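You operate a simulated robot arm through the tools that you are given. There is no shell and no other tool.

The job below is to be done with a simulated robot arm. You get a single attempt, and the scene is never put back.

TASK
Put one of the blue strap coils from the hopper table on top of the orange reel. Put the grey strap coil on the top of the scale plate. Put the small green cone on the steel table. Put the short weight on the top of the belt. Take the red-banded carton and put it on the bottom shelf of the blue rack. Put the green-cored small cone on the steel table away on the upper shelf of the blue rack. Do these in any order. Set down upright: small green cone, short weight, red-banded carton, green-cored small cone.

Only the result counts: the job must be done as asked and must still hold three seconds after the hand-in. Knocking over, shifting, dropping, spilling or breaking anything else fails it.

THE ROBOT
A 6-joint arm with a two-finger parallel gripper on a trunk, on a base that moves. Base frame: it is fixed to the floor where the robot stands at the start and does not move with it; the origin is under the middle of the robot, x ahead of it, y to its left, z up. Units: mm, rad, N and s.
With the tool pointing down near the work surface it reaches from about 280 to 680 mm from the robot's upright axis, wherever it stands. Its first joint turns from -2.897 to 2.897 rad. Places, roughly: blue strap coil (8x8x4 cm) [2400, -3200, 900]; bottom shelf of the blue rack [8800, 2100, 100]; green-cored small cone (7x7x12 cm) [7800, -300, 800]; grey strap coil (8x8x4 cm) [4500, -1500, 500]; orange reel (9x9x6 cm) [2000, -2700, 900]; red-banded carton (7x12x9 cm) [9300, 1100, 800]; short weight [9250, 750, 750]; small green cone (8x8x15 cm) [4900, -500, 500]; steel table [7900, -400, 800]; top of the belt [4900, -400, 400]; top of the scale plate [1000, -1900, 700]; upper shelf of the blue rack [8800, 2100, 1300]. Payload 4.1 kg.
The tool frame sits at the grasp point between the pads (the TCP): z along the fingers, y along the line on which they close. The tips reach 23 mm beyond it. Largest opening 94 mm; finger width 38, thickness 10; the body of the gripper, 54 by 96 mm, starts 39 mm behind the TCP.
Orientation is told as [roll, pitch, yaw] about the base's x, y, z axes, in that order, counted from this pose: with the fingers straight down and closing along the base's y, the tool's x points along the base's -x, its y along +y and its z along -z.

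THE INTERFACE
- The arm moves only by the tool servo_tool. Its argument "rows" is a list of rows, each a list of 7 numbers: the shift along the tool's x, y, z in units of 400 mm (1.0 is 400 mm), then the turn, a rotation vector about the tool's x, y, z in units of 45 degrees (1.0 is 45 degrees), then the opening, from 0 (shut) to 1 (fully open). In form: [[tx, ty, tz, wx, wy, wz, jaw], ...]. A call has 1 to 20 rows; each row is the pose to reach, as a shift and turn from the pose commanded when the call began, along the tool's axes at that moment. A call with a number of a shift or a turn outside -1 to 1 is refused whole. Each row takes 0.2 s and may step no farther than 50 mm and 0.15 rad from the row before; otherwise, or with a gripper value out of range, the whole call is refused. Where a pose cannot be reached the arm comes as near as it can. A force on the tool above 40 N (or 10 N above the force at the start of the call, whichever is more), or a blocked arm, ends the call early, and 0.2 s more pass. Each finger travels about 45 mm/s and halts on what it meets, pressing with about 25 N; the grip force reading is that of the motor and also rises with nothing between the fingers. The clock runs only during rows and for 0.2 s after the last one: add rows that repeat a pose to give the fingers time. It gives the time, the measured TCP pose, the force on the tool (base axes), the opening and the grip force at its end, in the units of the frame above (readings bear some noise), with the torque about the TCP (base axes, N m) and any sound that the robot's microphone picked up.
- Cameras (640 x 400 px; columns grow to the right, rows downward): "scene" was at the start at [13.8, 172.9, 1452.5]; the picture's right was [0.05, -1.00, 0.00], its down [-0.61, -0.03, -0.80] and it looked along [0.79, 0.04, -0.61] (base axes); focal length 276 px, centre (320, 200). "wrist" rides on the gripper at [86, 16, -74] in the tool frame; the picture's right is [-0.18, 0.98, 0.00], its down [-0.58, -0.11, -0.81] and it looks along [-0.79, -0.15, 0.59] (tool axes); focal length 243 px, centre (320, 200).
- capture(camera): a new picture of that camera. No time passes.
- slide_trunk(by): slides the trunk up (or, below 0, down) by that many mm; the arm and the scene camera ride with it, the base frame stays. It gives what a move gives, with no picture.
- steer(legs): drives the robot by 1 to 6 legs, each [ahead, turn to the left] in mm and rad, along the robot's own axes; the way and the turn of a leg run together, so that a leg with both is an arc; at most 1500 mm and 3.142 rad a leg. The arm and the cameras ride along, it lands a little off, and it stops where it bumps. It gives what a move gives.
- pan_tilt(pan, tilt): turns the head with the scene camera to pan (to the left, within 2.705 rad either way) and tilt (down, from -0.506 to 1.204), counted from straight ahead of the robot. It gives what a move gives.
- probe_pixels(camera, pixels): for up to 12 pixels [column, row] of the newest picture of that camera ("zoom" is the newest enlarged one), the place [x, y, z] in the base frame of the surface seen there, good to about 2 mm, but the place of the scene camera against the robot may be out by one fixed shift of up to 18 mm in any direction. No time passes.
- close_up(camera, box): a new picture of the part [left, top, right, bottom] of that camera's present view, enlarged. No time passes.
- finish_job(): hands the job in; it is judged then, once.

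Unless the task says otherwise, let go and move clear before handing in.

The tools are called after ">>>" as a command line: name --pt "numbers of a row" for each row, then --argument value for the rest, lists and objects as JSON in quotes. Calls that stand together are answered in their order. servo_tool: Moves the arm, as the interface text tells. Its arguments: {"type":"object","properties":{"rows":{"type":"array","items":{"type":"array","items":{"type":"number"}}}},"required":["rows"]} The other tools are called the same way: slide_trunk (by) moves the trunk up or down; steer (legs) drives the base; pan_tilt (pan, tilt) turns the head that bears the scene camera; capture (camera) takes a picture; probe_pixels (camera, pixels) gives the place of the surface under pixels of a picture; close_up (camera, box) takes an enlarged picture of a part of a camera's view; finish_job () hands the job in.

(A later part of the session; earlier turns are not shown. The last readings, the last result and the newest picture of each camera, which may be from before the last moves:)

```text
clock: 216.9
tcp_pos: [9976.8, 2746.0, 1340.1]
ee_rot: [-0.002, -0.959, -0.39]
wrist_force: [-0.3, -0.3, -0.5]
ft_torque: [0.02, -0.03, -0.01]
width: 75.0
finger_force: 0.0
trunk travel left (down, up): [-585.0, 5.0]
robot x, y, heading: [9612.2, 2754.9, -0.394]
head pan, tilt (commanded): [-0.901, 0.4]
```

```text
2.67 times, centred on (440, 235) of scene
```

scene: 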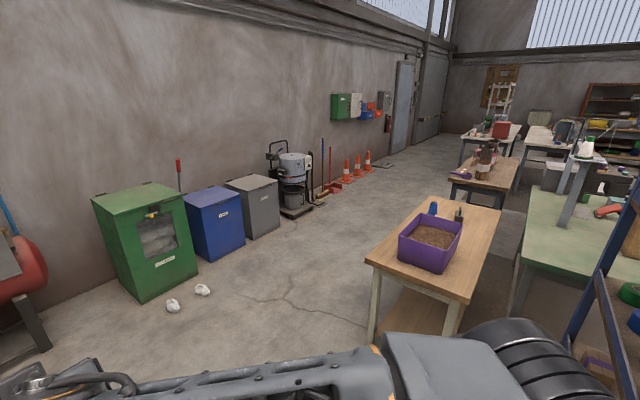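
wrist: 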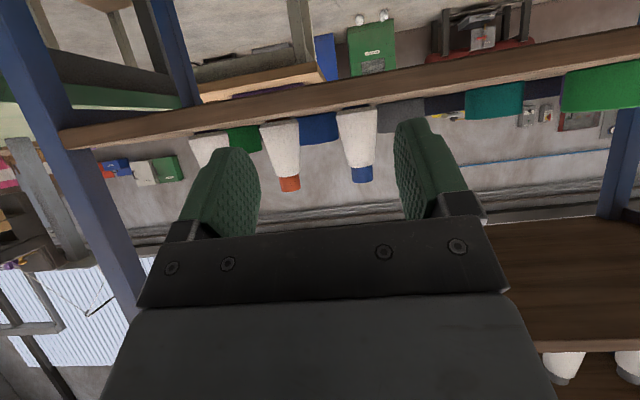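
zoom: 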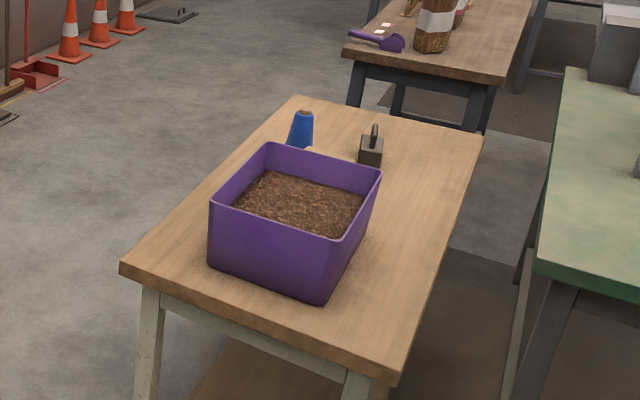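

Table 2 runs from (8812,597) to (9717,1502); the weight and a blue cone stand near its middle and the carton hides behind the purple bin. I drive round to the east side, about (9900,900), facing the table.

>>> steer --legs '[[0, -0.741], [1109, 0], [0, -0.644], [869, 0], [0, -1.734]]'

>>> pan_tilt --pan 0.15 --tilt 0.8

>>> capture --camera "scene"

>>> capture --camera "wrist"

```text
clock: 234.6
tcp_pos: [9552.8, 887.5, 1339.8]
ee_rot: [0.0, -0.961, 2.786]
wrist_force: [0.2, -0.3, 0.2]
ft_torque: [-0.03, 0.01, 0.01]
width: 75.1
finger_force: 0.1
trunk travel left (down, up): [-585.0, 5.0]
robot x, y, heading: [9921.4, 894.1, 2.781]
head pan, tilt (commanded): [-0.901, 0.4]
```

```text
clock: 235.9
tcp_pos: [9552.5, 887.4, 1339.0]
ee_rot: [0.0, -0.96, 2.785]
wrist_force: [0.1, -0.1, -0.2]
ft_torque: [-0.05, -0.06, -0.02]
width: 75.0
finger_force: 0.1
trunk travel left (down, up): [-585.0, 5.0]
robot x, y, heading: [9916.0, 893.0, 2.781]
head pan, tilt (commanded): [0.15, 0.799]
```

```text
taken
```

scene: 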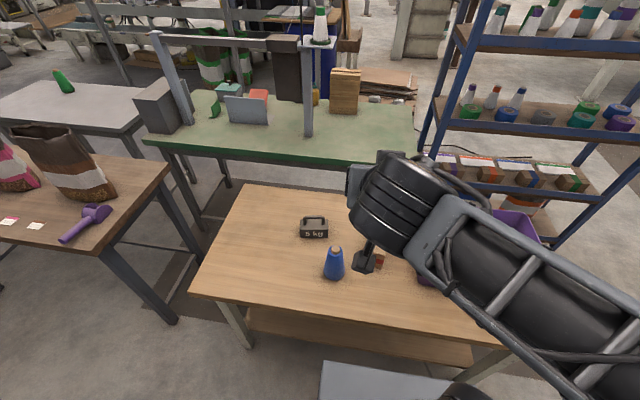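

```text
taken
```

wrist: 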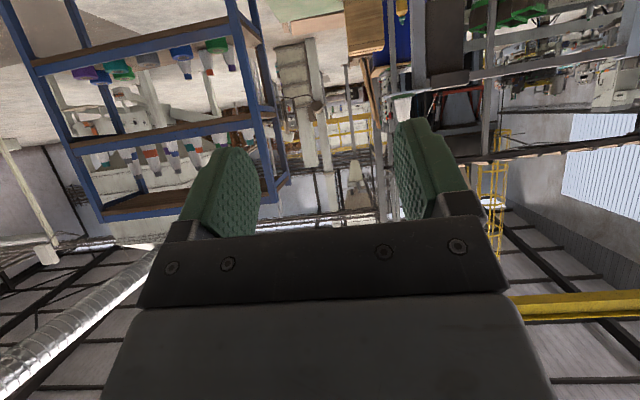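

On this side I see the dark weight (314,230) marked "5 kg", the blue cone (335,265) and part of the carton behind the wrist. I'll zoom in and move the arm aside.

>>> close_up --camera "scene" --box '[260, 190, 420, 300]'

>>> probe_pixels --camera "zoom" --pixels '[[215, 165], [215, 110], [175, 165], [262, 165], [300, 280], [485, 280], [495, 300], [480, 260], [215, 180], [150, 300], [300, 330], [420, 350]]'

```text
3.64 times, centred on (340, 245) of scene
```

zoom: 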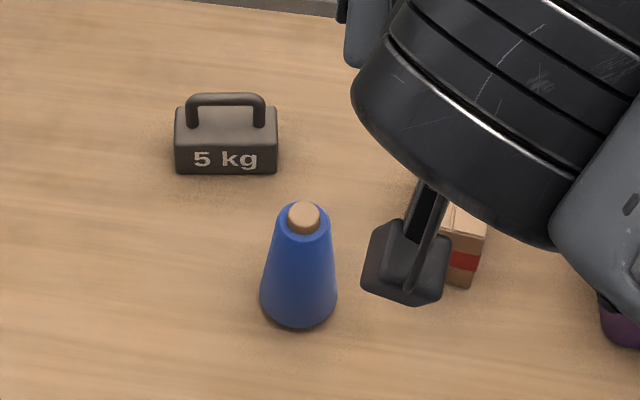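

```text
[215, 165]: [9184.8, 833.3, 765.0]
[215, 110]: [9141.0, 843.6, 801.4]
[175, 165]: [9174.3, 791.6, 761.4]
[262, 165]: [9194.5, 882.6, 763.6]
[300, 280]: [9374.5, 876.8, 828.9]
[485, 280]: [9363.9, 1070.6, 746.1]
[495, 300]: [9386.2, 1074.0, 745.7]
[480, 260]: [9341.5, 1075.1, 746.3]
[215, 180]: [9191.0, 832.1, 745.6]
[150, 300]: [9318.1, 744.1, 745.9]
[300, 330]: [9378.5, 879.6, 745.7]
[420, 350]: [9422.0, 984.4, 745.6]
```

The weight at about (9170,837) matches the listed place. First I return the tool to straight-down so the wrist camera can look at the carton.

>>> servo_tool --pt "0 0 0 0 0.15 0 1" --pt "0 0 0 0 0.3 0 1" --pt "0 0 0 0 0.45 0 1" --pt "0 0 0 0 0.6 0 1" --pt "0 0 0 0 0.75 0 1" --pt "0 0 0 0 0.9 0 1" --pt "0 0 0 0 1 0 1"

>>> servo_tool --pt "0 0 0 0 0.12 0 1" --pt "0 0 0 0 0.222 0 1" --pt "0 0 0 0 0.222 0 1"

>>> slide_trunk --by -270

>>> capture --camera "wrist"

>>> capture --camera "scene"

```text
clock: 237.5
tcp_pos: [9552.0, 886.7, 1339.9]
ee_rot: [0.0, -0.172, 2.786]
wrist_force: [-1.0, -1.1, -0.3]
ft_torque: [0.02, 0.0, 0.02]
width: 94.0
finger_force: 0.0
trunk travel left (down, up): [-585.0, 5.0]
robot x, y, heading: [9916.1, 894.9, 2.783]
head pan, tilt (commanded): [0.15, 0.799]
```

```text
clock: 238.3
tcp_pos: [9552.9, 886.4, 1339.2]
ee_rot: [-0.001, 0.001, 2.786]
wrist_force: [-0.5, 0.4, -0.3]
ft_torque: [0.04, -0.02, -0.02]
width: 93.9
finger_force: 0.0
trunk travel left (down, up): [-585.0, 5.0]
robot x, y, heading: [9916.9, 894.8, 2.785]
head pan, tilt (commanded): [0.15, 0.799]
```

```text
clock: 241.1
tcp_pos: [9551.6, 886.1, 1069.0]
ee_rot: [-0.001, 0.0, 2.784]
wrist_force: [0.1, -0.4, -0.2]
ft_torque: [0.01, -0.05, 0.03]
width: 94.1
finger_force: 0.0
trunk travel left (down, up): [-315.0, 275.0]
robot x, y, heading: [9916.2, 897.2, 2.785]
head pan, tilt (commanded): [0.15, 0.799]
```

```text
taken
```

wrist: 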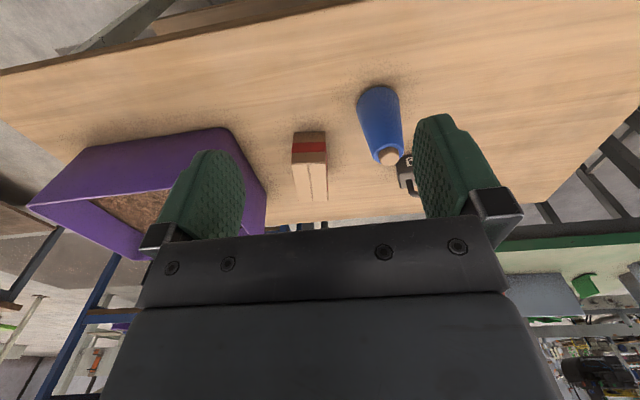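

```text
taken
```

scene: 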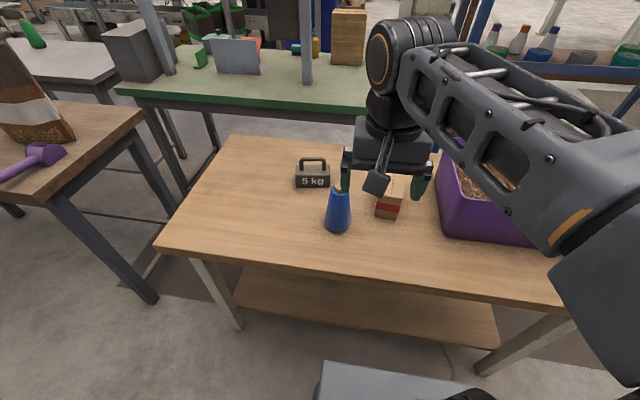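

The carton (wrist 310,150) lies with its narrow side across my approach, ideal. I'll zoom and probe it.

>>> close_up --camera "wrist" --box '[240, 90, 440, 215]'

>>> probe_pixels --camera "zoom" --pixels '[[180, 210], [270, 210], [225, 215], [185, 330], [275, 330], [230, 280], [225, 140], [180, 140], [270, 140], [440, 130], [460, 200], [490, 215]]'

```text
3.20 times, centred on (340, 152) of wrist
```

zoom: 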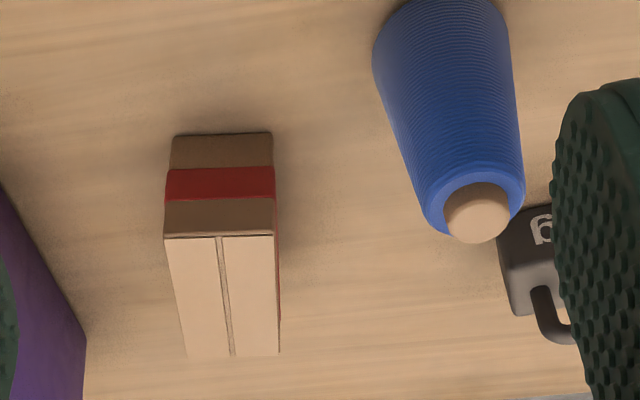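

```text
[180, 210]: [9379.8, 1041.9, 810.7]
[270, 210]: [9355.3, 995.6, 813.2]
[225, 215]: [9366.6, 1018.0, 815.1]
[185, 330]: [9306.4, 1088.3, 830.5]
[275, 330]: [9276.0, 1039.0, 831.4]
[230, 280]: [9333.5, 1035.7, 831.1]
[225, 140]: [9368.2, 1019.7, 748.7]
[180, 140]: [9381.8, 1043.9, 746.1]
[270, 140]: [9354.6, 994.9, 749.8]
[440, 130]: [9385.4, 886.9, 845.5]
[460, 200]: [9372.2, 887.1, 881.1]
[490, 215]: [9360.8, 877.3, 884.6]
```

>>> probe_pixels --camera "zoom" --pixels '[[168, 242], [272, 240], [188, 352], [277, 350], [220, 242], [232, 350], [168, 200], [273, 200], [178, 300], [276, 300]]'

```text
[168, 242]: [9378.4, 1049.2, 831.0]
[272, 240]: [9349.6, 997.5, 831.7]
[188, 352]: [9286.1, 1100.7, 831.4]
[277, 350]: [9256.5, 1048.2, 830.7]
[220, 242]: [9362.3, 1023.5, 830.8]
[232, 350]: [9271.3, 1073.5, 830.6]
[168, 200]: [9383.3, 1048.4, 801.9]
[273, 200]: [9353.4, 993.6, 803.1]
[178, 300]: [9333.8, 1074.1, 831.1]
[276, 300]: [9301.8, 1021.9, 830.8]
```

The carton top is at z 831 with its long axis at heading 2.633. I'll yaw the tool to match, tilt 40°, and go to a pre-grasp along the tool axis.

>>> servo_tool --pt "0 0 0 0 0 0.1 1" --pt "0 0 0 0 0 0.1935 1" --pt "0 0 0 0 0 0.1935 1"

>>> servo_tool --pt "0 0 0 0 -0.15 0 1" --pt "0 0 0 0 -0.3 0 1" --pt "0 0 0 0 -0.45 0 1" --pt "0 0 0 0 -0.6 0 1" --pt "0 0 0 0 -0.75 0 1" --pt "0 0 0 0 -0.889 0 1" --pt "0 0 0 0 -0.889 0 1"

>>> servo_tool --pt "0 -0.072 0.05 0 0 0 1" --pt "-0.017 -0.072 0.16 0 0 0 1" --pt "-0.034 -0.072 0.27 0 0 0 1" --pt "-0.051 -0.072 0.38 0 0 0 1" --pt "-0.068 -0.072 0.49 0 0 0 1" --pt "-0.085 -0.072 0.6 0 0 0 1" --pt "-0.1035 -0.072 0.663 0 0 0 1" --pt "-0.1035 -0.072 0.663 0 0 0 1"

>>> capture --camera "wrist"

>>> capture --camera "scene"

```text
clock: 241.9
tcp_pos: [9552.8, 885.7, 1070.9]
ee_rot: [0.0, -0.001, 2.633]
wrist_force: [-0.1, 0.6, -0.8]
ft_torque: [-0.03, 0.04, 0.02]
width: 93.9
finger_force: 0.0
trunk travel left (down, up): [-315.0, 275.0]
robot x, y, heading: [9918.8, 890.8, 2.784]
head pan, tilt (commanded): [0.15, 0.799]
```

```text
clock: 243.5
tcp_pos: [9553.9, 887.1, 1070.2]
ee_rot: [0.001, -0.699, 2.634]
wrist_force: [-0.2, 0.4, 0.2]
ft_torque: [-0.01, -0.01, 0.01]
width: 93.9
finger_force: 0.1
trunk travel left (down, up): [-315.0, 275.0]
robot x, y, heading: [9914.9, 891.3, 2.788]
head pan, tilt (commanded): [0.15, 0.799]
```

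```text
clock: 245.3
tcp_pos: [9389.2, 1011.3, 892.5]
ee_rot: [0.001, -0.697, 2.635]
wrist_force: [0.1, -0.7, -1.0]
ft_torque: [0.01, -0.02, 0.02]
width: 94.0
finger_force: 0.1
trunk travel left (down, up): [-315.0, 275.0]
robot x, y, heading: [9918.1, 894.2, 2.785]
head pan, tilt (commanded): [0.15, 0.799]
```

```text
taken
```

wrist: 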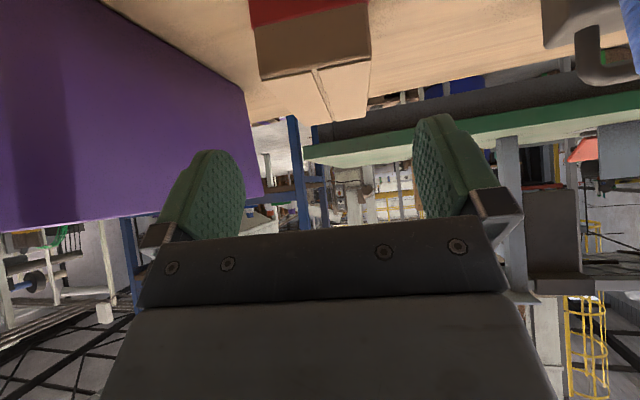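

```text
taken
```

scene: 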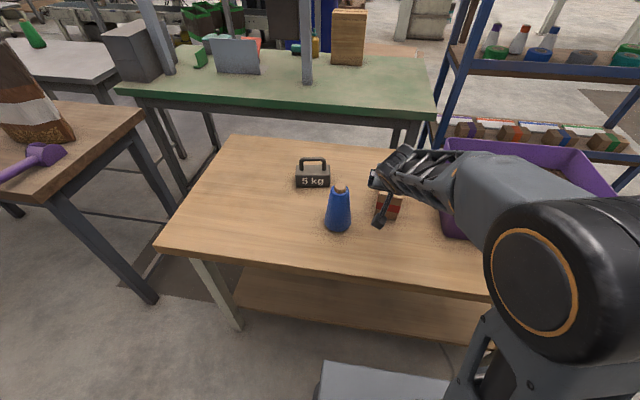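

>>> probe_pixels --camera "wrist" --pixels '[[240, 90], [255, 150], [200, 40], [150, 150], [262, 72], [366, 58], [313, 68], [330, 118], [260, 30], [368, 25], [255, 190], [240, 60]]'

```text
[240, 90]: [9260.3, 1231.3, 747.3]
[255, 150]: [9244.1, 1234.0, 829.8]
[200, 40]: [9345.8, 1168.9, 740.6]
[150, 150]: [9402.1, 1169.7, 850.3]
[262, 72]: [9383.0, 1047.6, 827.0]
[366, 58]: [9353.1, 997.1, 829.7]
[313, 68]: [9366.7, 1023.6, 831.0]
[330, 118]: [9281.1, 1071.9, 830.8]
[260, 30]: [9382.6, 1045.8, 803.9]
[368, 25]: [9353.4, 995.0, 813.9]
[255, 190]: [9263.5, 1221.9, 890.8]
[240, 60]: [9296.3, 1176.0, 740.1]
```

The carton's front face is centred on my approach line and the bin is 117 mm aside. I advance ~99 mm along the tool axis and close.

>>> servo_tool --pt "0.001 0 0.09 0 0 0 1" --pt "0.002 0 0.17 0 0 0 1" --pt "0.004 0 0.2465 0 0 0 1" --pt "0.004 0 0.2465 0 0 0 1"

>>> capture --camera "wrist"

```text
clock: 246.3
tcp_pos: [9334.7, 1040.6, 817.2]
ee_rot: [-0.001, -0.697, 2.635]
wrist_force: [0.4, -0.7, -0.4]
ft_torque: [0.02, 0.04, 0.04]
width: 93.6
finger_force: 0.0
trunk travel left (down, up): [-315.0, 275.0]
robot x, y, heading: [9919.4, 896.1, 2.784]
head pan, tilt (commanded): [0.15, 0.799]
```

```text
taken
```

wrist: 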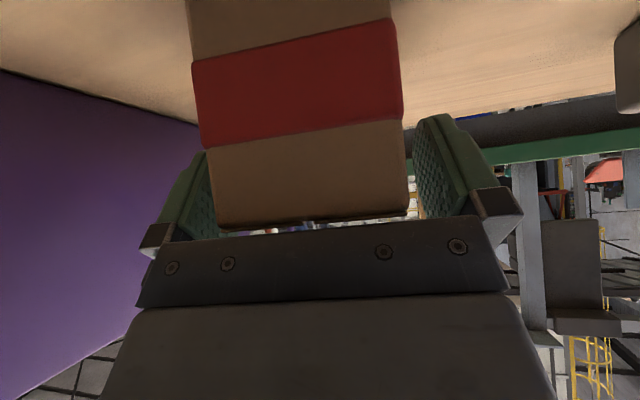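

The carton sits between the fingers. I close and watch width.

>>> servo_tool --pt "0 0 0 0 0 0 0.8" --pt "0 0 0 0 0 0 0.6" --pt "0 0 0 0 0 0 0.4" --pt "0 0 0 0 0 0 0.4" --pt "0 0 0 0 0 0 0.4"

>>> capture --camera "wrist"

```text
clock: 247.5
tcp_pos: [9334.8, 1039.0, 817.7]
ee_rot: [-0.003, -0.698, 2.634]
wrist_force: [-0.3, -1.0, 0.4]
ft_torque: [-0.06, 0.1, 0.07]
width: 64.7
finger_force: 25.2
trunk travel left (down, up): [-315.0, 275.0]
robot x, y, heading: [9917.6, 893.2, 2.79]
head pan, tilt (commanded): [0.15, 0.799]
```

```text
taken
```

wrist: 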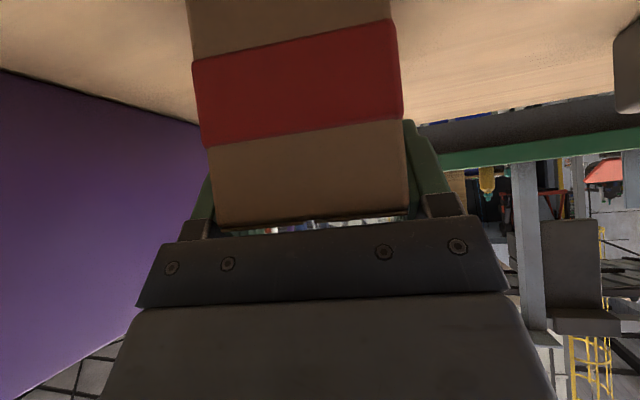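

Gripped at 64.7 mm. I lift straight up and check for slipping.

>>> servo_tool --pt "-0.032 0 -0.038 0 0 0 0.4" --pt "-0.064 0 -0.0766 0 0 0 0.4" --pt "-0.128 0 -0.153 0 0 0 0.4" --pt "-0.192 0 -0.23 0 0 0 0.4" --pt "-0.257 0 -0.306 0 0 0 0.4" --pt "-0.257 0 -0.306 0 0 0 0.4"

>>> capture --camera "wrist"

>>> capture --camera "scene"

```text
clock: 248.9
tcp_pos: [9335.4, 1041.1, 976.7]
ee_rot: [-0.001, -0.696, 2.635]
wrist_force: [0.4, -0.3, -3.0]
ft_torque: [-0.03, -0.04, -0.03]
width: 64.9
finger_force: 25.3
trunk travel left (down, up): [-315.0, 275.0]
robot x, y, heading: [9918.0, 894.9, 2.781]
head pan, tilt (commanded): [0.15, 0.799]
```

```text
taken
```

wrist: 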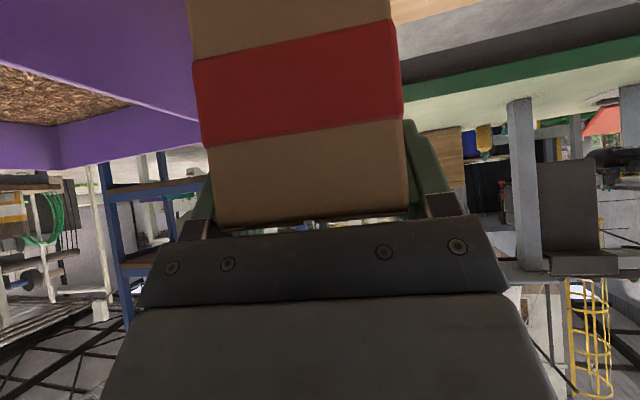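

```text
taken
```

scene: 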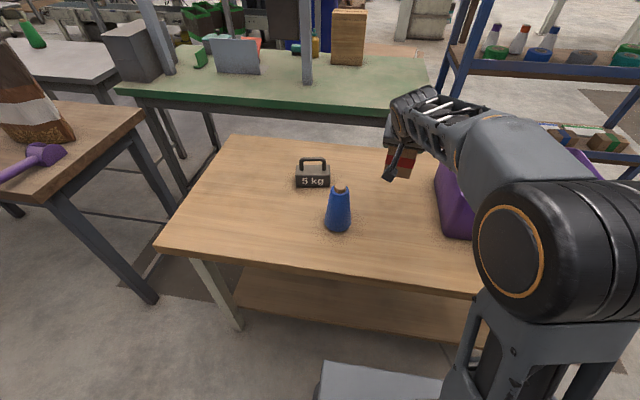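

The carton is held firmly, bottom 77 mm below the TCP. I retract, raise, and drive back round the north of the rack.

>>> servo_tool --pt "0.08 0 -0.067 0 0 0 0.4" --pt "0.16 0 -0.134 0 0 0 0.4" --pt "0.24 0 -0.2 0 0 0 0.4" --pt "0.32 0 -0.268 0 0 0 0.4" --pt "0.383 0 -0.3215 0 0 0 0.4" --pt "0.383 0 -0.3215 0 0 0 0.4"

>>> slide_trunk --by 200

>>> steer --legs '[[0, -1.4], [870, 0], [0, 0.615], [1110, 0], [0, 0.759], [1079, 0]]'

>>> pan_tilt --pan 0.9 --tilt 0.6

>>> capture --camera "scene"

```text
clock: 250.3
tcp_pos: [9509.4, 942.4, 975.3]
ee_rot: [-0.001, -0.699, 2.634]
wrist_force: [-0.2, 0.0, -3.2]
ft_torque: [-0.05, -0.07, 0.01]
width: 64.8
finger_force: 24.9
trunk travel left (down, up): [-315.0, 275.0]
robot x, y, heading: [9914.9, 892.2, 2.79]
head pan, tilt (commanded): [0.15, 0.799]
```

```text
clock: 252.4
tcp_pos: [9510.4, 942.0, 1175.5]
ee_rot: [-0.003, -0.698, 2.634]
wrist_force: [0.8, 0.4, -2.3]
ft_torque: [-0.05, -0.12, 0.04]
width: 64.9
finger_force: 25.4
trunk travel left (down, up): [-515.0, 75.0]
robot x, y, heading: [9919.4, 891.4, 2.786]
head pan, tilt (commanded): [0.15, 0.799]
```

```text
clock: 274.6
tcp_pos: [8205.9, 3212.3, 1174.7]
ee_rot: [0.0, -0.698, 2.612]
wrist_force: [-0.5, -1.3, -2.0]
ft_torque: [-0.01, -0.05, 0.01]
width: 65.0
finger_force: 24.9
trunk travel left (down, up): [-515.0, 75.0]
robot x, y, heading: [8616.4, 3150.8, 2.761]
head pan, tilt (commanded): [0.15, 0.799]
```

```text
clock: 275.7
tcp_pos: [8205.8, 3211.4, 1176.8]
ee_rot: [0.0, -0.699, 2.611]
wrist_force: [-1.2, 0.7, -3.4]
ft_torque: [0.01, -0.04, 0.0]
width: 64.9
finger_force: 25.3
trunk travel left (down, up): [-515.0, 75.0]
robot x, y, heading: [8615.3, 3154.4, 2.759]
head pan, tilt (commanded): [0.901, 0.6]
```

```text
taken
```

scene: 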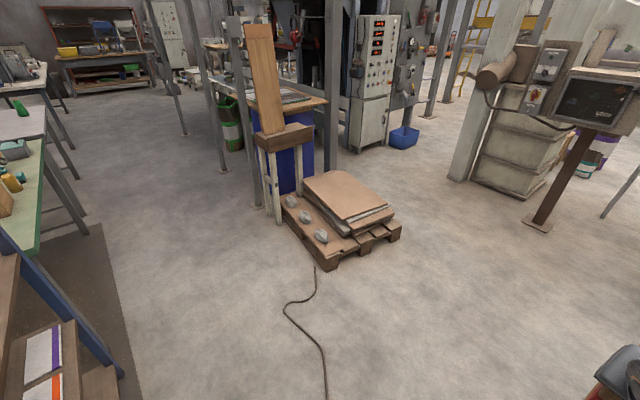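

The rope is where I expected. I retract the arm a bit more, then drive to the stance in front of the rack.

>>> servo_tool --pt "0.077 0 -0.064 0 0 0 0.4" --pt "0.153 0 -0.1286 0 0 0 0.4" --pt "0.153 0 -0.1286 0 0 0 0.4"

>>> steer --legs '[[0, 1.479], [1245, 0], [0, 1.672]]'

>>> slide_trunk --by -400

>>> pan_tilt --pan 0.0 --tilt 0.9

>>> capture --camera "scene"

>>> capture --camera "wrist"

```text
clock: 276.5
tcp_pos: [8276.6, 3171.4, 1175.1]
ee_rot: [-0.002, -0.698, 2.61]
wrist_force: [0.1, -1.0, -2.7]
ft_torque: [-0.04, -0.08, 0.03]
width: 64.9
finger_force: 24.6
trunk travel left (down, up): [-515.0, 75.0]
robot x, y, heading: [8614.3, 3151.6, 2.762]
head pan, tilt (commanded): [0.901, 0.6]
```

```text
clock: 290.5
tcp_pos: [8393.9, 2019.4, 1176.3]
ee_rot: [0.002, -0.698, -0.517]
wrist_force: [-0.1, -0.2, -1.7]
ft_torque: [0.05, 0.07, -0.03]
width: 65.0
finger_force: 25.2
trunk travel left (down, up): [-515.0, 75.0]
robot x, y, heading: [8055.6, 2034.8, -0.361]
head pan, tilt (commanded): [0.901, 0.6]
```

```text
clock: 294.3
tcp_pos: [8397.2, 2017.8, 773.7]
ee_rot: [-0.003, -0.692, -0.516]
wrist_force: [-0.3, -0.2, -2.0]
ft_torque: [0.03, 0.08, -0.04]
width: 64.9
finger_force: 24.7
trunk travel left (down, up): [-115.0, 475.0]
robot x, y, heading: [8058.4, 2034.7, -0.367]
head pan, tilt (commanded): [0.901, 0.6]
```

```text
clock: 295.5
tcp_pos: [8396.6, 2018.6, 773.9]
ee_rot: [-0.001, -0.695, -0.515]
wrist_force: [0.5, 0.2, -1.7]
ft_torque: [0.01, 0.05, 0.0]
width: 65.3
finger_force: 24.6
trunk travel left (down, up): [-115.0, 475.0]
robot x, y, heading: [8056.3, 2030.9, -0.366]
head pan, tilt (commanded): [0.0, 0.901]
```

```text
taken
```

scene: 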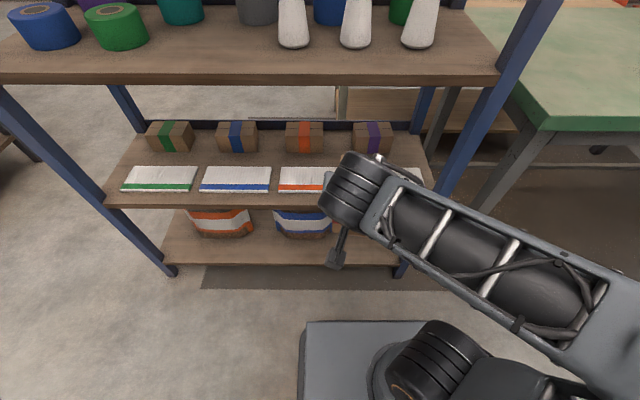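

```text
taken
```

wrist: 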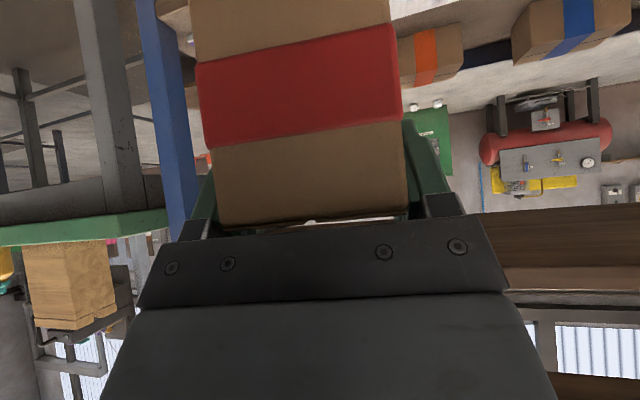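

The trunk is low and the carton clear of the shelves. I'll probe the bottom shelf again, then align the tool yaw with the rack.

>>> probe_pixels --camera "scene" --pixels '[[330, 228], [325, 222], [350, 262], [385, 262], [300, 262], [305, 232], [402, 272], [380, 250], [365, 258], [345, 245], [250, 258], [340, 205]]'

>>> close_up --camera "scene" --box '[150, 100, 450, 300]'

>>> servo_tool --pt "0 0 0 -0.062 0 -0.074 0.4" --pt "0 0 0 -0.1228 0 -0.1463 0.4" --pt "0 0 0 -0.1228 0 -0.1463 0.4"

>>> slide_trunk --by -110

```text
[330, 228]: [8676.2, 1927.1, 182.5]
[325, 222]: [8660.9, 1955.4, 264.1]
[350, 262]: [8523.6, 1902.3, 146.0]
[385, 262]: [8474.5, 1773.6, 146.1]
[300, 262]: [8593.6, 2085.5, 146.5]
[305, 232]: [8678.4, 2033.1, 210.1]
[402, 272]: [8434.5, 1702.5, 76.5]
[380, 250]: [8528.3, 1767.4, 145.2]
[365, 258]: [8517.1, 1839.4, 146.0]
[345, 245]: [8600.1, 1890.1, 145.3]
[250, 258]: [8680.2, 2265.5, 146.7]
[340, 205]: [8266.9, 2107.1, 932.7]
```

```text
2.00 times, centred on (300, 200) of scene
```

zoom: 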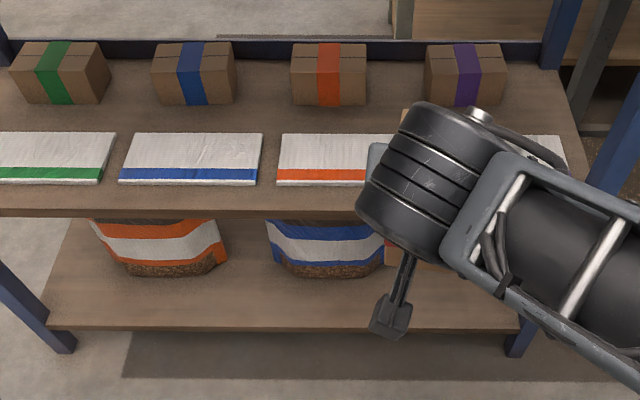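

```text
clock: 296.3
tcp_pos: [8400.6, 2033.3, 763.1]
ee_rot: [-0.028, -0.656, -0.298]
wrist_force: [-0.4, -0.5, -2.3]
ft_torque: [0.04, 0.01, 0.02]
width: 65.0
finger_force: 25.3
trunk travel left (down, up): [-115.0, 475.0]
robot x, y, heading: [8051.7, 2032.8, -0.367]
head pan, tilt (commanded): [0.0, 0.901]
```

```text
clock: 297.7
tcp_pos: [8402.2, 2020.4, 645.5]
ee_rot: [-0.045, -0.642, -0.335]
wrist_force: [-0.1, 0.4, -2.0]
ft_torque: [0.02, 0.07, 0.03]
width: 64.5
finger_force: 24.8
trunk travel left (down, up): [-5.0, 585.0]
robot x, y, heading: [8057.7, 2035.2, -0.365]
head pan, tilt (commanded): [0.0, 0.901]
```

The measured pose deviates (roll -0.045, pitch -0.642), so the arm may be near a limit or touching something. I'll look before moving on.

>>> capture --camera "scene"

>>> capture --camera "wrist"

>>> servo_tool --pt "0 0 0 0 0 0 0.4" --pt "0 0 0 0 0 0 0.4" --pt "0 0 0 0 0 0 0.4"

```text
taken
```

scene: 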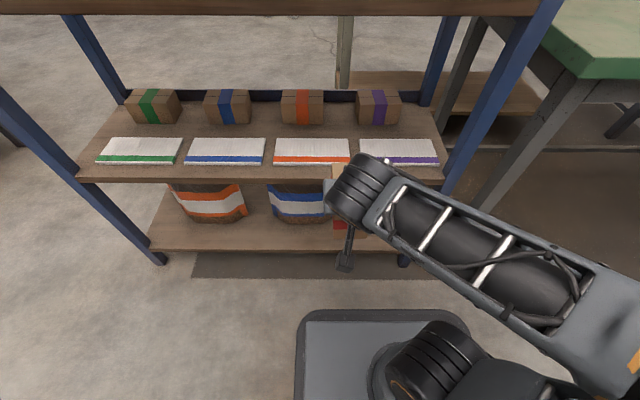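

```text
taken
```

wrist: 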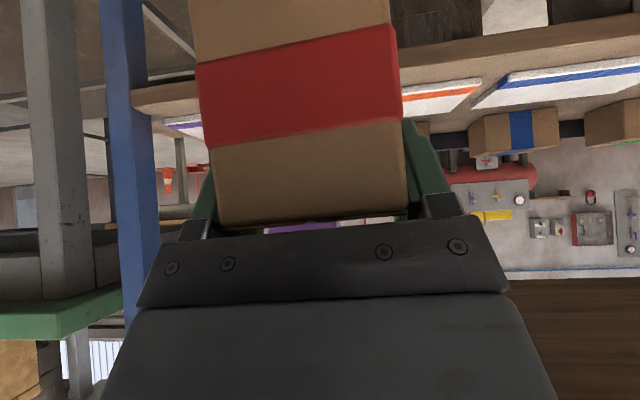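

```text
clock: 298.5
tcp_pos: [8403.5, 2020.7, 646.9]
ee_rot: [-0.046, -0.641, -0.335]
wrist_force: [-0.4, -0.3, -2.5]
ft_torque: [-0.01, 0.05, 0.04]
width: 65.1
finger_force: 25.1
trunk travel left (down, up): [-5.0, 585.0]
robot x, y, heading: [8056.7, 2037.1, -0.366]
head pan, tilt (commanded): [0.0, 0.901]
```

Nothing is touching (force just the carton's weight); the orientation simply fell short. I'll apply a small corrective turn and see whether it is reached.

>>> servo_tool --pt "0 0 0 -0.018 -0.036 0.016 0.4" --pt "0 0 0 -0.035 -0.0726 0.0316 0.4" --pt "0 0 0 -0.035 -0.0726 0.0316 0.4" --pt "0 0 0 -0.035 -0.0726 0.0316 0.4"

```text
clock: 299.7
tcp_pos: [8404.9, 2022.1, 639.2]
ee_rot: [-0.025, -0.675, -0.35]
wrist_force: [-0.2, 0.2, -2.8]
ft_torque: [0.01, 0.05, -0.01]
width: 64.8
finger_force: 24.6
trunk travel left (down, up): [-5.0, 585.0]
robot x, y, heading: [8055.5, 2034.7, -0.364]
head pan, tilt (commanded): [0.0, 0.901]
stopped in row 4: the arm was blocked; the commanded pose is now the measured one
```

The arm reports blocked—most likely folding too close to itself at this short reach. I'll probe the base outline to judge how far I can back up.

>>> capture --camera "scene"

>>> probe_pixels --camera "scene" --pixels '[[303, 320], [330, 314], [440, 314], [298, 380], [310, 340], [380, 325], [460, 322], [350, 370], [600, 290], [580, 320], [630, 380], [360, 200]]'

```text
taken
```

scene: 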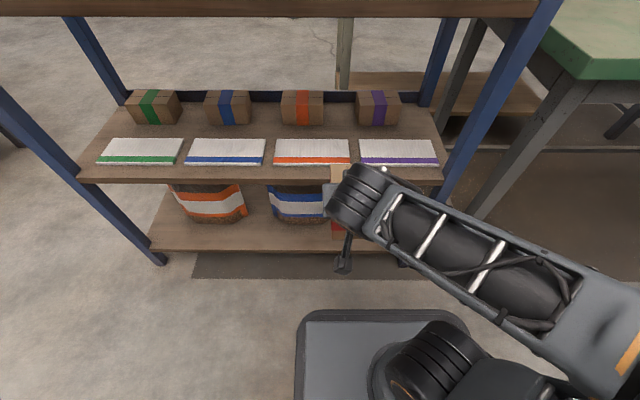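

```text
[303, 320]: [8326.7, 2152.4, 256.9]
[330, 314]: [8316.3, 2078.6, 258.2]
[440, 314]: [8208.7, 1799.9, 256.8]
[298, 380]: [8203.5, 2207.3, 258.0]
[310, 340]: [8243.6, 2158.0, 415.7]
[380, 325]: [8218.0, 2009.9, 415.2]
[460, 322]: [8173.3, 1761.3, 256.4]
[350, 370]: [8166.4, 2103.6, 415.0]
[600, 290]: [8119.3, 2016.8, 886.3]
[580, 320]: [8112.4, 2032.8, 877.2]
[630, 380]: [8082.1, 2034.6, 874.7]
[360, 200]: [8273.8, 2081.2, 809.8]
```

The base is about 430 × 470 mm, 257 mm high. I'll back up 80 mm (rope stays clear), then extend the arm and fix the orientation.

>>> steer --legs '[[-80, 0]]'

>>> servo_tool --pt "-0.08 0 0.064 0 0 0 0.4" --pt "-0.16 0 0.128 0 0 0 0.4" --pt "-0.22 0 0.175 0 0 0 0.4" --pt "-0.22 0 0.175 0 0 0 0.4"

```text
clock: 300.8
tcp_pos: [8329.3, 2048.6, 636.5]
ee_rot: [-0.026, -0.672, -0.352]
wrist_force: [-0.2, 0.3, -2.6]
ft_torque: [0.03, 0.01, -0.01]
width: 64.8
finger_force: 24.9
trunk travel left (down, up): [-5.0, 585.0]
robot x, y, heading: [7980.5, 2060.8, -0.362]
head pan, tilt (commanded): [0.0, 0.901]
```

```text
clock: 301.8
tcp_pos: [8432.0, 2010.9, 639.2]
ee_rot: [-0.025, -0.679, -0.35]
wrist_force: [-0.6, -0.3, -2.9]
ft_torque: [0.04, 0.02, -0.02]
width: 64.8
finger_force: 25.4
trunk travel left (down, up): [-5.0, 585.0]
robot x, y, heading: [7982.0, 2062.7, -0.361]
head pan, tilt (commanded): [0.0, 0.901]
```

The arm moves freely again. I correct the orientation, shift right to s≈190 on the shelf line, and lower in front of the rack.

>>> servo_tool --pt "0 0 0 -0.019 -0.0242 0.0156 0.4" --pt "0 -0.08 0 -0.019 -0.0242 0.0156 0.4" --pt "0 -0.16 0 -0.019 -0.0242 0.0156 0.4" --pt "0 -0.245 0 -0.019 -0.0242 0.0156 0.4" --pt "0 -0.245 0 -0.019 -0.0242 0.0156 0.4"

>>> servo_tool --pt "0.068 0 0.081 0 0 0 0.4" --pt "0.136 0 0.162 0 0 0 0.4" --pt "0.204 0 0.243 0 0 0 0.4" --pt "0.272 0 0.324 0 0 0 0.4" --pt "0.34 0 0.405 0 0 0 0.4" --pt "0.34 0 0.405 0 0 0 0.4"

>>> capture --camera "scene"

>>> capture --camera "wrist"

```text
clock: 303.0
tcp_pos: [8396.8, 1919.0, 644.0]
ee_rot: [-0.001, -0.698, -0.365]
wrist_force: [0.0, 0.8, -2.6]
ft_torque: [0.04, 0.05, -0.03]
width: 64.9
finger_force: 25.1
trunk travel left (down, up): [-5.0, 585.0]
robot x, y, heading: [7978.5, 2060.8, -0.368]
head pan, tilt (commanded): [0.0, 0.901]
```

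```text
clock: 304.4
tcp_pos: [8398.5, 1935.9, 437.8]
ee_rot: [0.004, -0.697, -0.386]
wrist_force: [2.1, 1.2, -2.5]
ft_torque: [-0.04, 0.09, -0.01]
width: 64.7
finger_force: 25.1
out of reach, approached as far as the arm can: row 3, 4, 5, 6
trunk travel left (down, up): [-5.0, 585.0]
robot x, y, heading: [7981.1, 2063.6, -0.361]
head pan, tilt (commanded): [0.0, 0.901]
```

```text
taken
```

scene: 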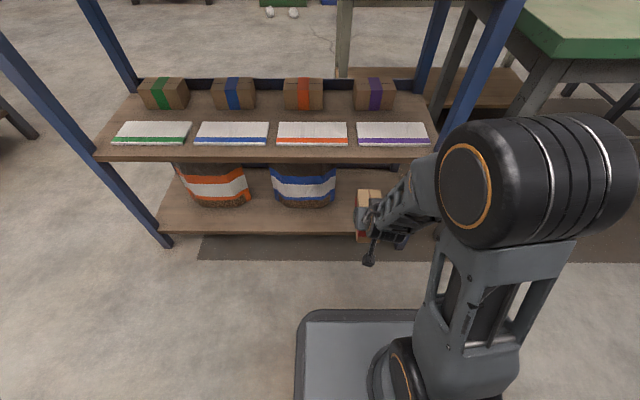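

```text
taken
```

wrist: 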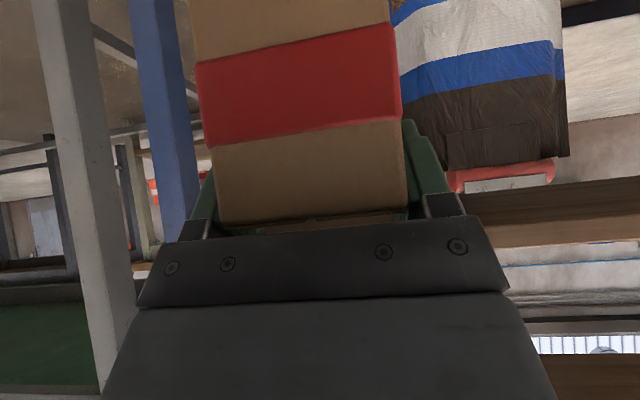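

Some rows were at the arm's inner limit (elbow folded). The carton is already below the second shelf's level, so I extend forward a bit before lowering further.

>>> servo_tool --pt "-0.0575 0 0.048 0 0 0 0.4" --pt "-0.115 0 0.0965 0 0 0 0.4" --pt "-0.115 0 0.0965 0 0 0 0.4"

>>> capture --camera "scene"

```text
clock: 305.2
tcp_pos: [8455.8, 1916.7, 438.6]
ee_rot: [0.001, -0.699, -0.366]
wrist_force: [-0.4, 0.5, -2.5]
ft_torque: [0.02, 0.06, -0.01]
width: 64.8
finger_force: 25.0
trunk travel left (down, up): [-5.0, 585.0]
robot x, y, heading: [7980.4, 2060.6, -0.364]
head pan, tilt (commanded): [0.0, 0.901]
```

```text
taken
```

scene: 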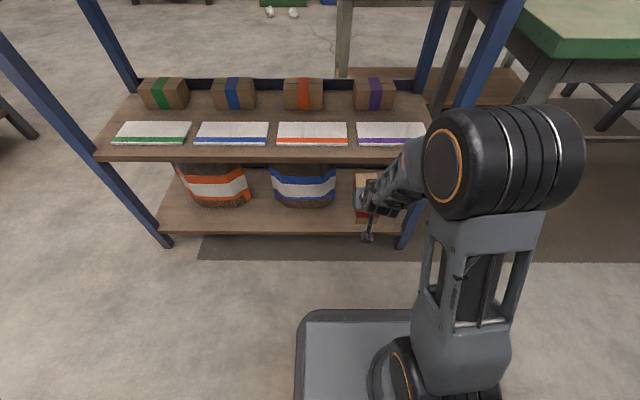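

Orientation is exact again. I lower to TCP z≈250, where the carton is ~33 mm above the bottom shelf.

>>> servo_tool --pt "0.0604 0 0.072 0 0 0 0.4" --pt "0.1208 0 0.144 0 0 0 0.4" --pt "0.1812 0 0.216 0 0 0 0.4" --pt "0.2416 0 0.288 0 0 0 0.4" --pt "0.302 0 0.36 0 0 0 0.4" --pt "0.302 0 0.36 0 0 0 0.4"

>>> capture --camera "scene"

>>> capture --camera "wrist"

```text
clock: 306.6
tcp_pos: [8477.9, 1925.7, 262.3]
ee_rot: [-0.072, -0.684, -0.327]
wrist_force: [-0.3, 0.4, -2.1]
ft_torque: [0.02, 0.05, 0.05]
width: 65.0
finger_force: 25.8
out of reach, approached as far as the arm can: row 1, 2, 3, 4, 5, 6
trunk travel left (down, up): [-5.0, 585.0]
robot x, y, heading: [7981.4, 2062.4, -0.37]
head pan, tilt (commanded): [0.0, 0.901]
```

```text
taken
```

scene: 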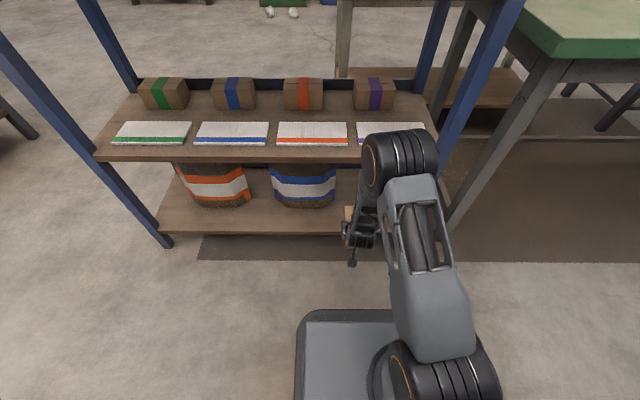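

```text
taken
```

wrist: 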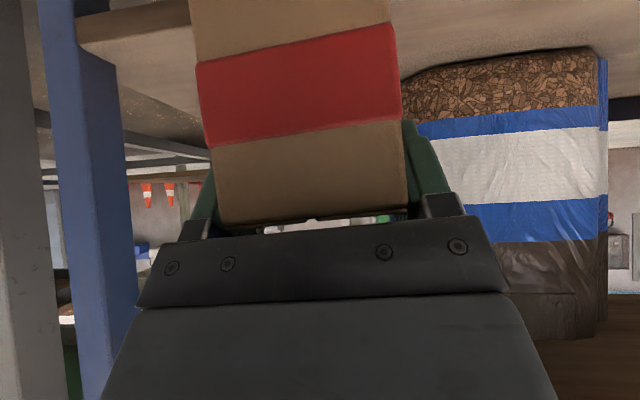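

The elbow has moved forward towards the rack. I'll probe where it is before continuing.

>>> probe_pixels --camera "scene" --pixels '[[400, 135], [400, 160], [372, 150], [430, 160], [380, 190], [420, 250], [360, 235], [352, 262], [430, 320], [425, 140], [350, 215], [440, 150]]'

>>> close_up --camera "scene" --box '[300, 100, 500, 300]'

```text
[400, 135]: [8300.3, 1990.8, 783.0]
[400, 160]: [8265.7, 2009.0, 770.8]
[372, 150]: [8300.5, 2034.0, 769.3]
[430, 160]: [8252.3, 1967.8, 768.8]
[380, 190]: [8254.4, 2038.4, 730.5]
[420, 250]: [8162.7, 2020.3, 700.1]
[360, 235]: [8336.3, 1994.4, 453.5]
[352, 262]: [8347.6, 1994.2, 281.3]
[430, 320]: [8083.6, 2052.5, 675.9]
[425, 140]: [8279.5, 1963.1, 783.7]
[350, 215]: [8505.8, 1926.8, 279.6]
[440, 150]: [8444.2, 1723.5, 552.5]
```

```text
2.00 times, centred on (400, 200) of scene
```

zoom: 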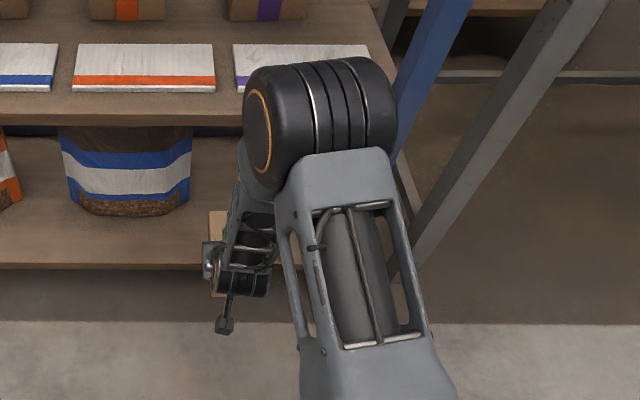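

The elbow stays 230 mm in front of the rack, so nothing touches. I continue forward over the shelf, which should bring the pose back within reach.

>>> servo_tool --pt "-0.04 0 0.034 0 0 0 0.4" --pt "-0.08 0 0.067 0 0 0 0.4" --pt "-0.12 0 0.1 0 0 0 0.4" --pt "-0.16 0 0.134 0 0 0 0.4" --pt "-0.2 0 0.168 0 0 0 0.4" --pt "-0.2394 0 0.201 0 0 0 0.4" --pt "-0.2394 0 0.201 0 0 0 0.4"

>>> capture --camera "scene"

>>> capture --camera "wrist"

```text
clock: 308.2
tcp_pos: [8593.9, 1881.3, 261.1]
ee_rot: [-0.069, -0.682, -0.331]
wrist_force: [0.2, -0.7, -3.2]
ft_torque: [0.0, 0.08, 0.0]
width: 65.1
finger_force: 24.9
trunk travel left (down, up): [-5.0, 585.0]
robot x, y, heading: [7982.6, 2057.8, -0.364]
head pan, tilt (commanded): [0.0, 0.901]
```

```text
taken
```

scene: 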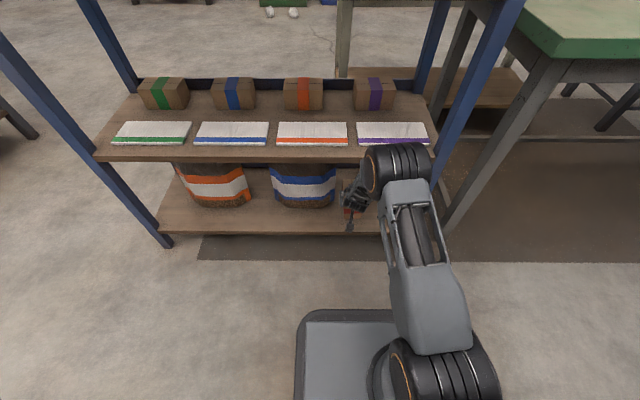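

```text
taken
```

wrist: 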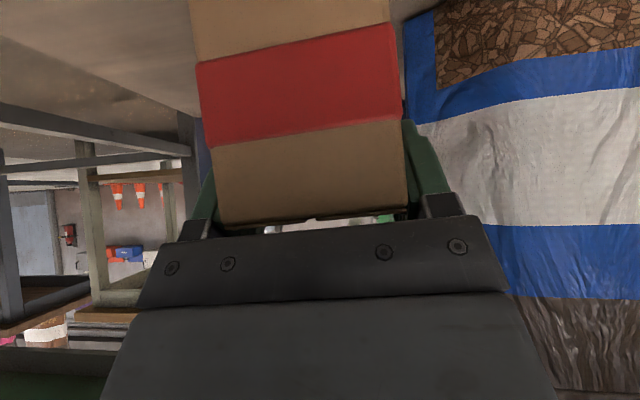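

The bag is on the right; I'll probe how near it is, then correct the small orientation error.

>>> probe_pixels --camera "wrist" --pixels '[[412, 60], [415, 110], [450, 130], [480, 200], [520, 260], [540, 340], [400, 15], [150, 60], [60, 330], [430, 30]]'

>>> servo_tool --pt "0 0 0 -0.03 -0.0102 0.017 0.4" --pt "0 0 0 -0.0593 -0.0204 0.0341 0.4" --pt "0 0 0 -0.0593 -0.0204 0.0341 0.4"

```text
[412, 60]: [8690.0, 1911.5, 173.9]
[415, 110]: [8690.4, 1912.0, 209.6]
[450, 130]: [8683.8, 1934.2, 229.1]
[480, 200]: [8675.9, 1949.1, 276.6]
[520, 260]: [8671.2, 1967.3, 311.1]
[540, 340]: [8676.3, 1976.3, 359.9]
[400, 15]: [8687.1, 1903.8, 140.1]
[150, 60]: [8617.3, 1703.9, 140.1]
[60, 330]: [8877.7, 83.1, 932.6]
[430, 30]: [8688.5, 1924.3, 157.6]
```

```text
clock: 309.0
tcp_pos: [8594.0, 1882.6, 260.1]
ee_rot: [-0.008, -0.7, -0.362]
wrist_force: [1.6, 0.4, -2.7]
ft_torque: [-0.01, 0.02, 0.0]
width: 64.8
finger_force: 25.2
trunk travel left (down, up): [-5.0, 585.0]
robot x, y, heading: [7984.3, 2062.5, -0.361]
head pan, tilt (commanded): [0.0, 0.901]
```

Corrected. I shift 20 mm right for margin to the bag and lower to just above the shelf (z 140).

>>> servo_tool --pt "0 -0.05 0 0 0 0 0.4" --pt "0.03 -0.05 0.036 0 0 0 0.4" --pt "0.059 -0.05 0.0705 0 0 0 0.4" --pt "0.059 -0.05 0.0705 0 0 0 0.4"

>>> capture --camera "wrist"

>>> capture --camera "scene"

```text
clock: 310.0
tcp_pos: [8591.2, 1883.8, 233.7]
ee_rot: [-0.015, -0.698, -0.363]
wrist_force: [1.2, 0.3, -1.3]
ft_torque: [0.03, 0.08, 0.03]
width: 64.9
finger_force: 25.2
out of reach, approached as far as the arm can: row 1, 2, 3, 4
trunk travel left (down, up): [-5.0, 585.0]
robot x, y, heading: [7980.2, 2060.5, -0.363]
head pan, tilt (commanded): [0.0, 0.901]
```

```text
taken
```

wrist: 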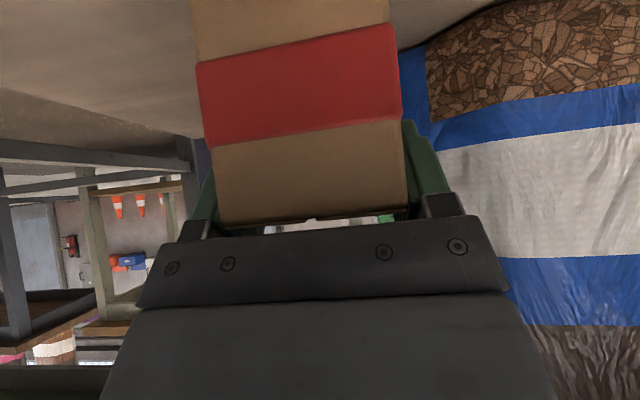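

```text
taken
```

scene: 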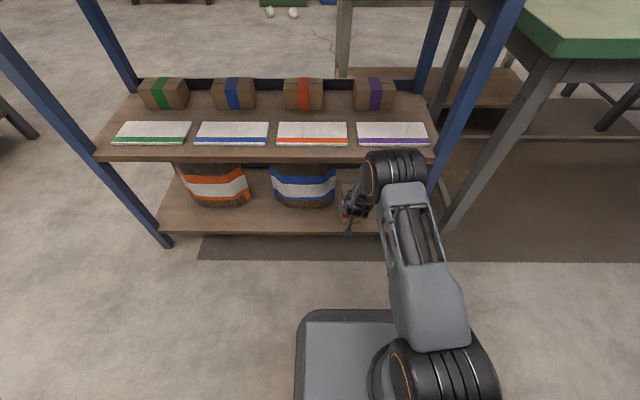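

The sideways shift isn't reachable here, but the present lane is fine (28 mm from the bag). The carton bottom is ~17 mm above the shelf; I try lowering straight down in small steps.

>>> servo_tool --pt "0.0064 0 0.0077 0 0 0 0.4" --pt "0.0128 0 0.0153 0 0 0 0.4" --pt "0.0192 0 0.023 0 0 0 0.4" --pt "0.0192 0 0.023 0 0 0 0.4"

```text
clock: 311.0
tcp_pos: [8593.7, 1885.0, 222.0]
ee_rot: [-0.013, -0.697, -0.364]
wrist_force: [0.7, 0.1, -2.1]
ft_torque: [0.02, 0.07, 0.03]
width: 64.7
finger_force: 25.3
trunk travel left (down, up): [-5.0, 585.0]
robot x, y, heading: [7978.1, 2062.2, -0.365]
head pan, tilt (commanded): [0.0, 0.901]
```

Reached z=222, about 5 mm above the shelf. I level the last bit of roll and lower to contact.

>>> servo_tool --pt "0 0 0 -0.0166 0 0 0.4" --pt "0.0032 0 0.0038 -0.0166 0 0 0.4" --pt "0.0064 0 0.0077 -0.0166 0 0 0.4" --pt "0.0096 0 0.0115 -0.0166 0 0 0.4" --pt "0.0112 0 0.0134 -0.0166 0 0 0.4" --pt "0.0112 0 0.0134 -0.0166 0 0 0.4"

```text
clock: 312.4
tcp_pos: [8593.1, 1885.6, 224.1]
ee_rot: [-0.013, -0.699, -0.363]
wrist_force: [0.4, 0.3, -2.9]
ft_torque: [0.02, 0.05, 0.01]
width: 64.8
finger_force: 25.2
out of reach, approached as far as the arm can: row 2, 3, 4, 5, 6
trunk travel left (down, up): [-5.0, 585.0]
robot x, y, heading: [7982.4, 2062.5, -0.365]
head pan, tilt (commanded): [0.0, 0.901]
```

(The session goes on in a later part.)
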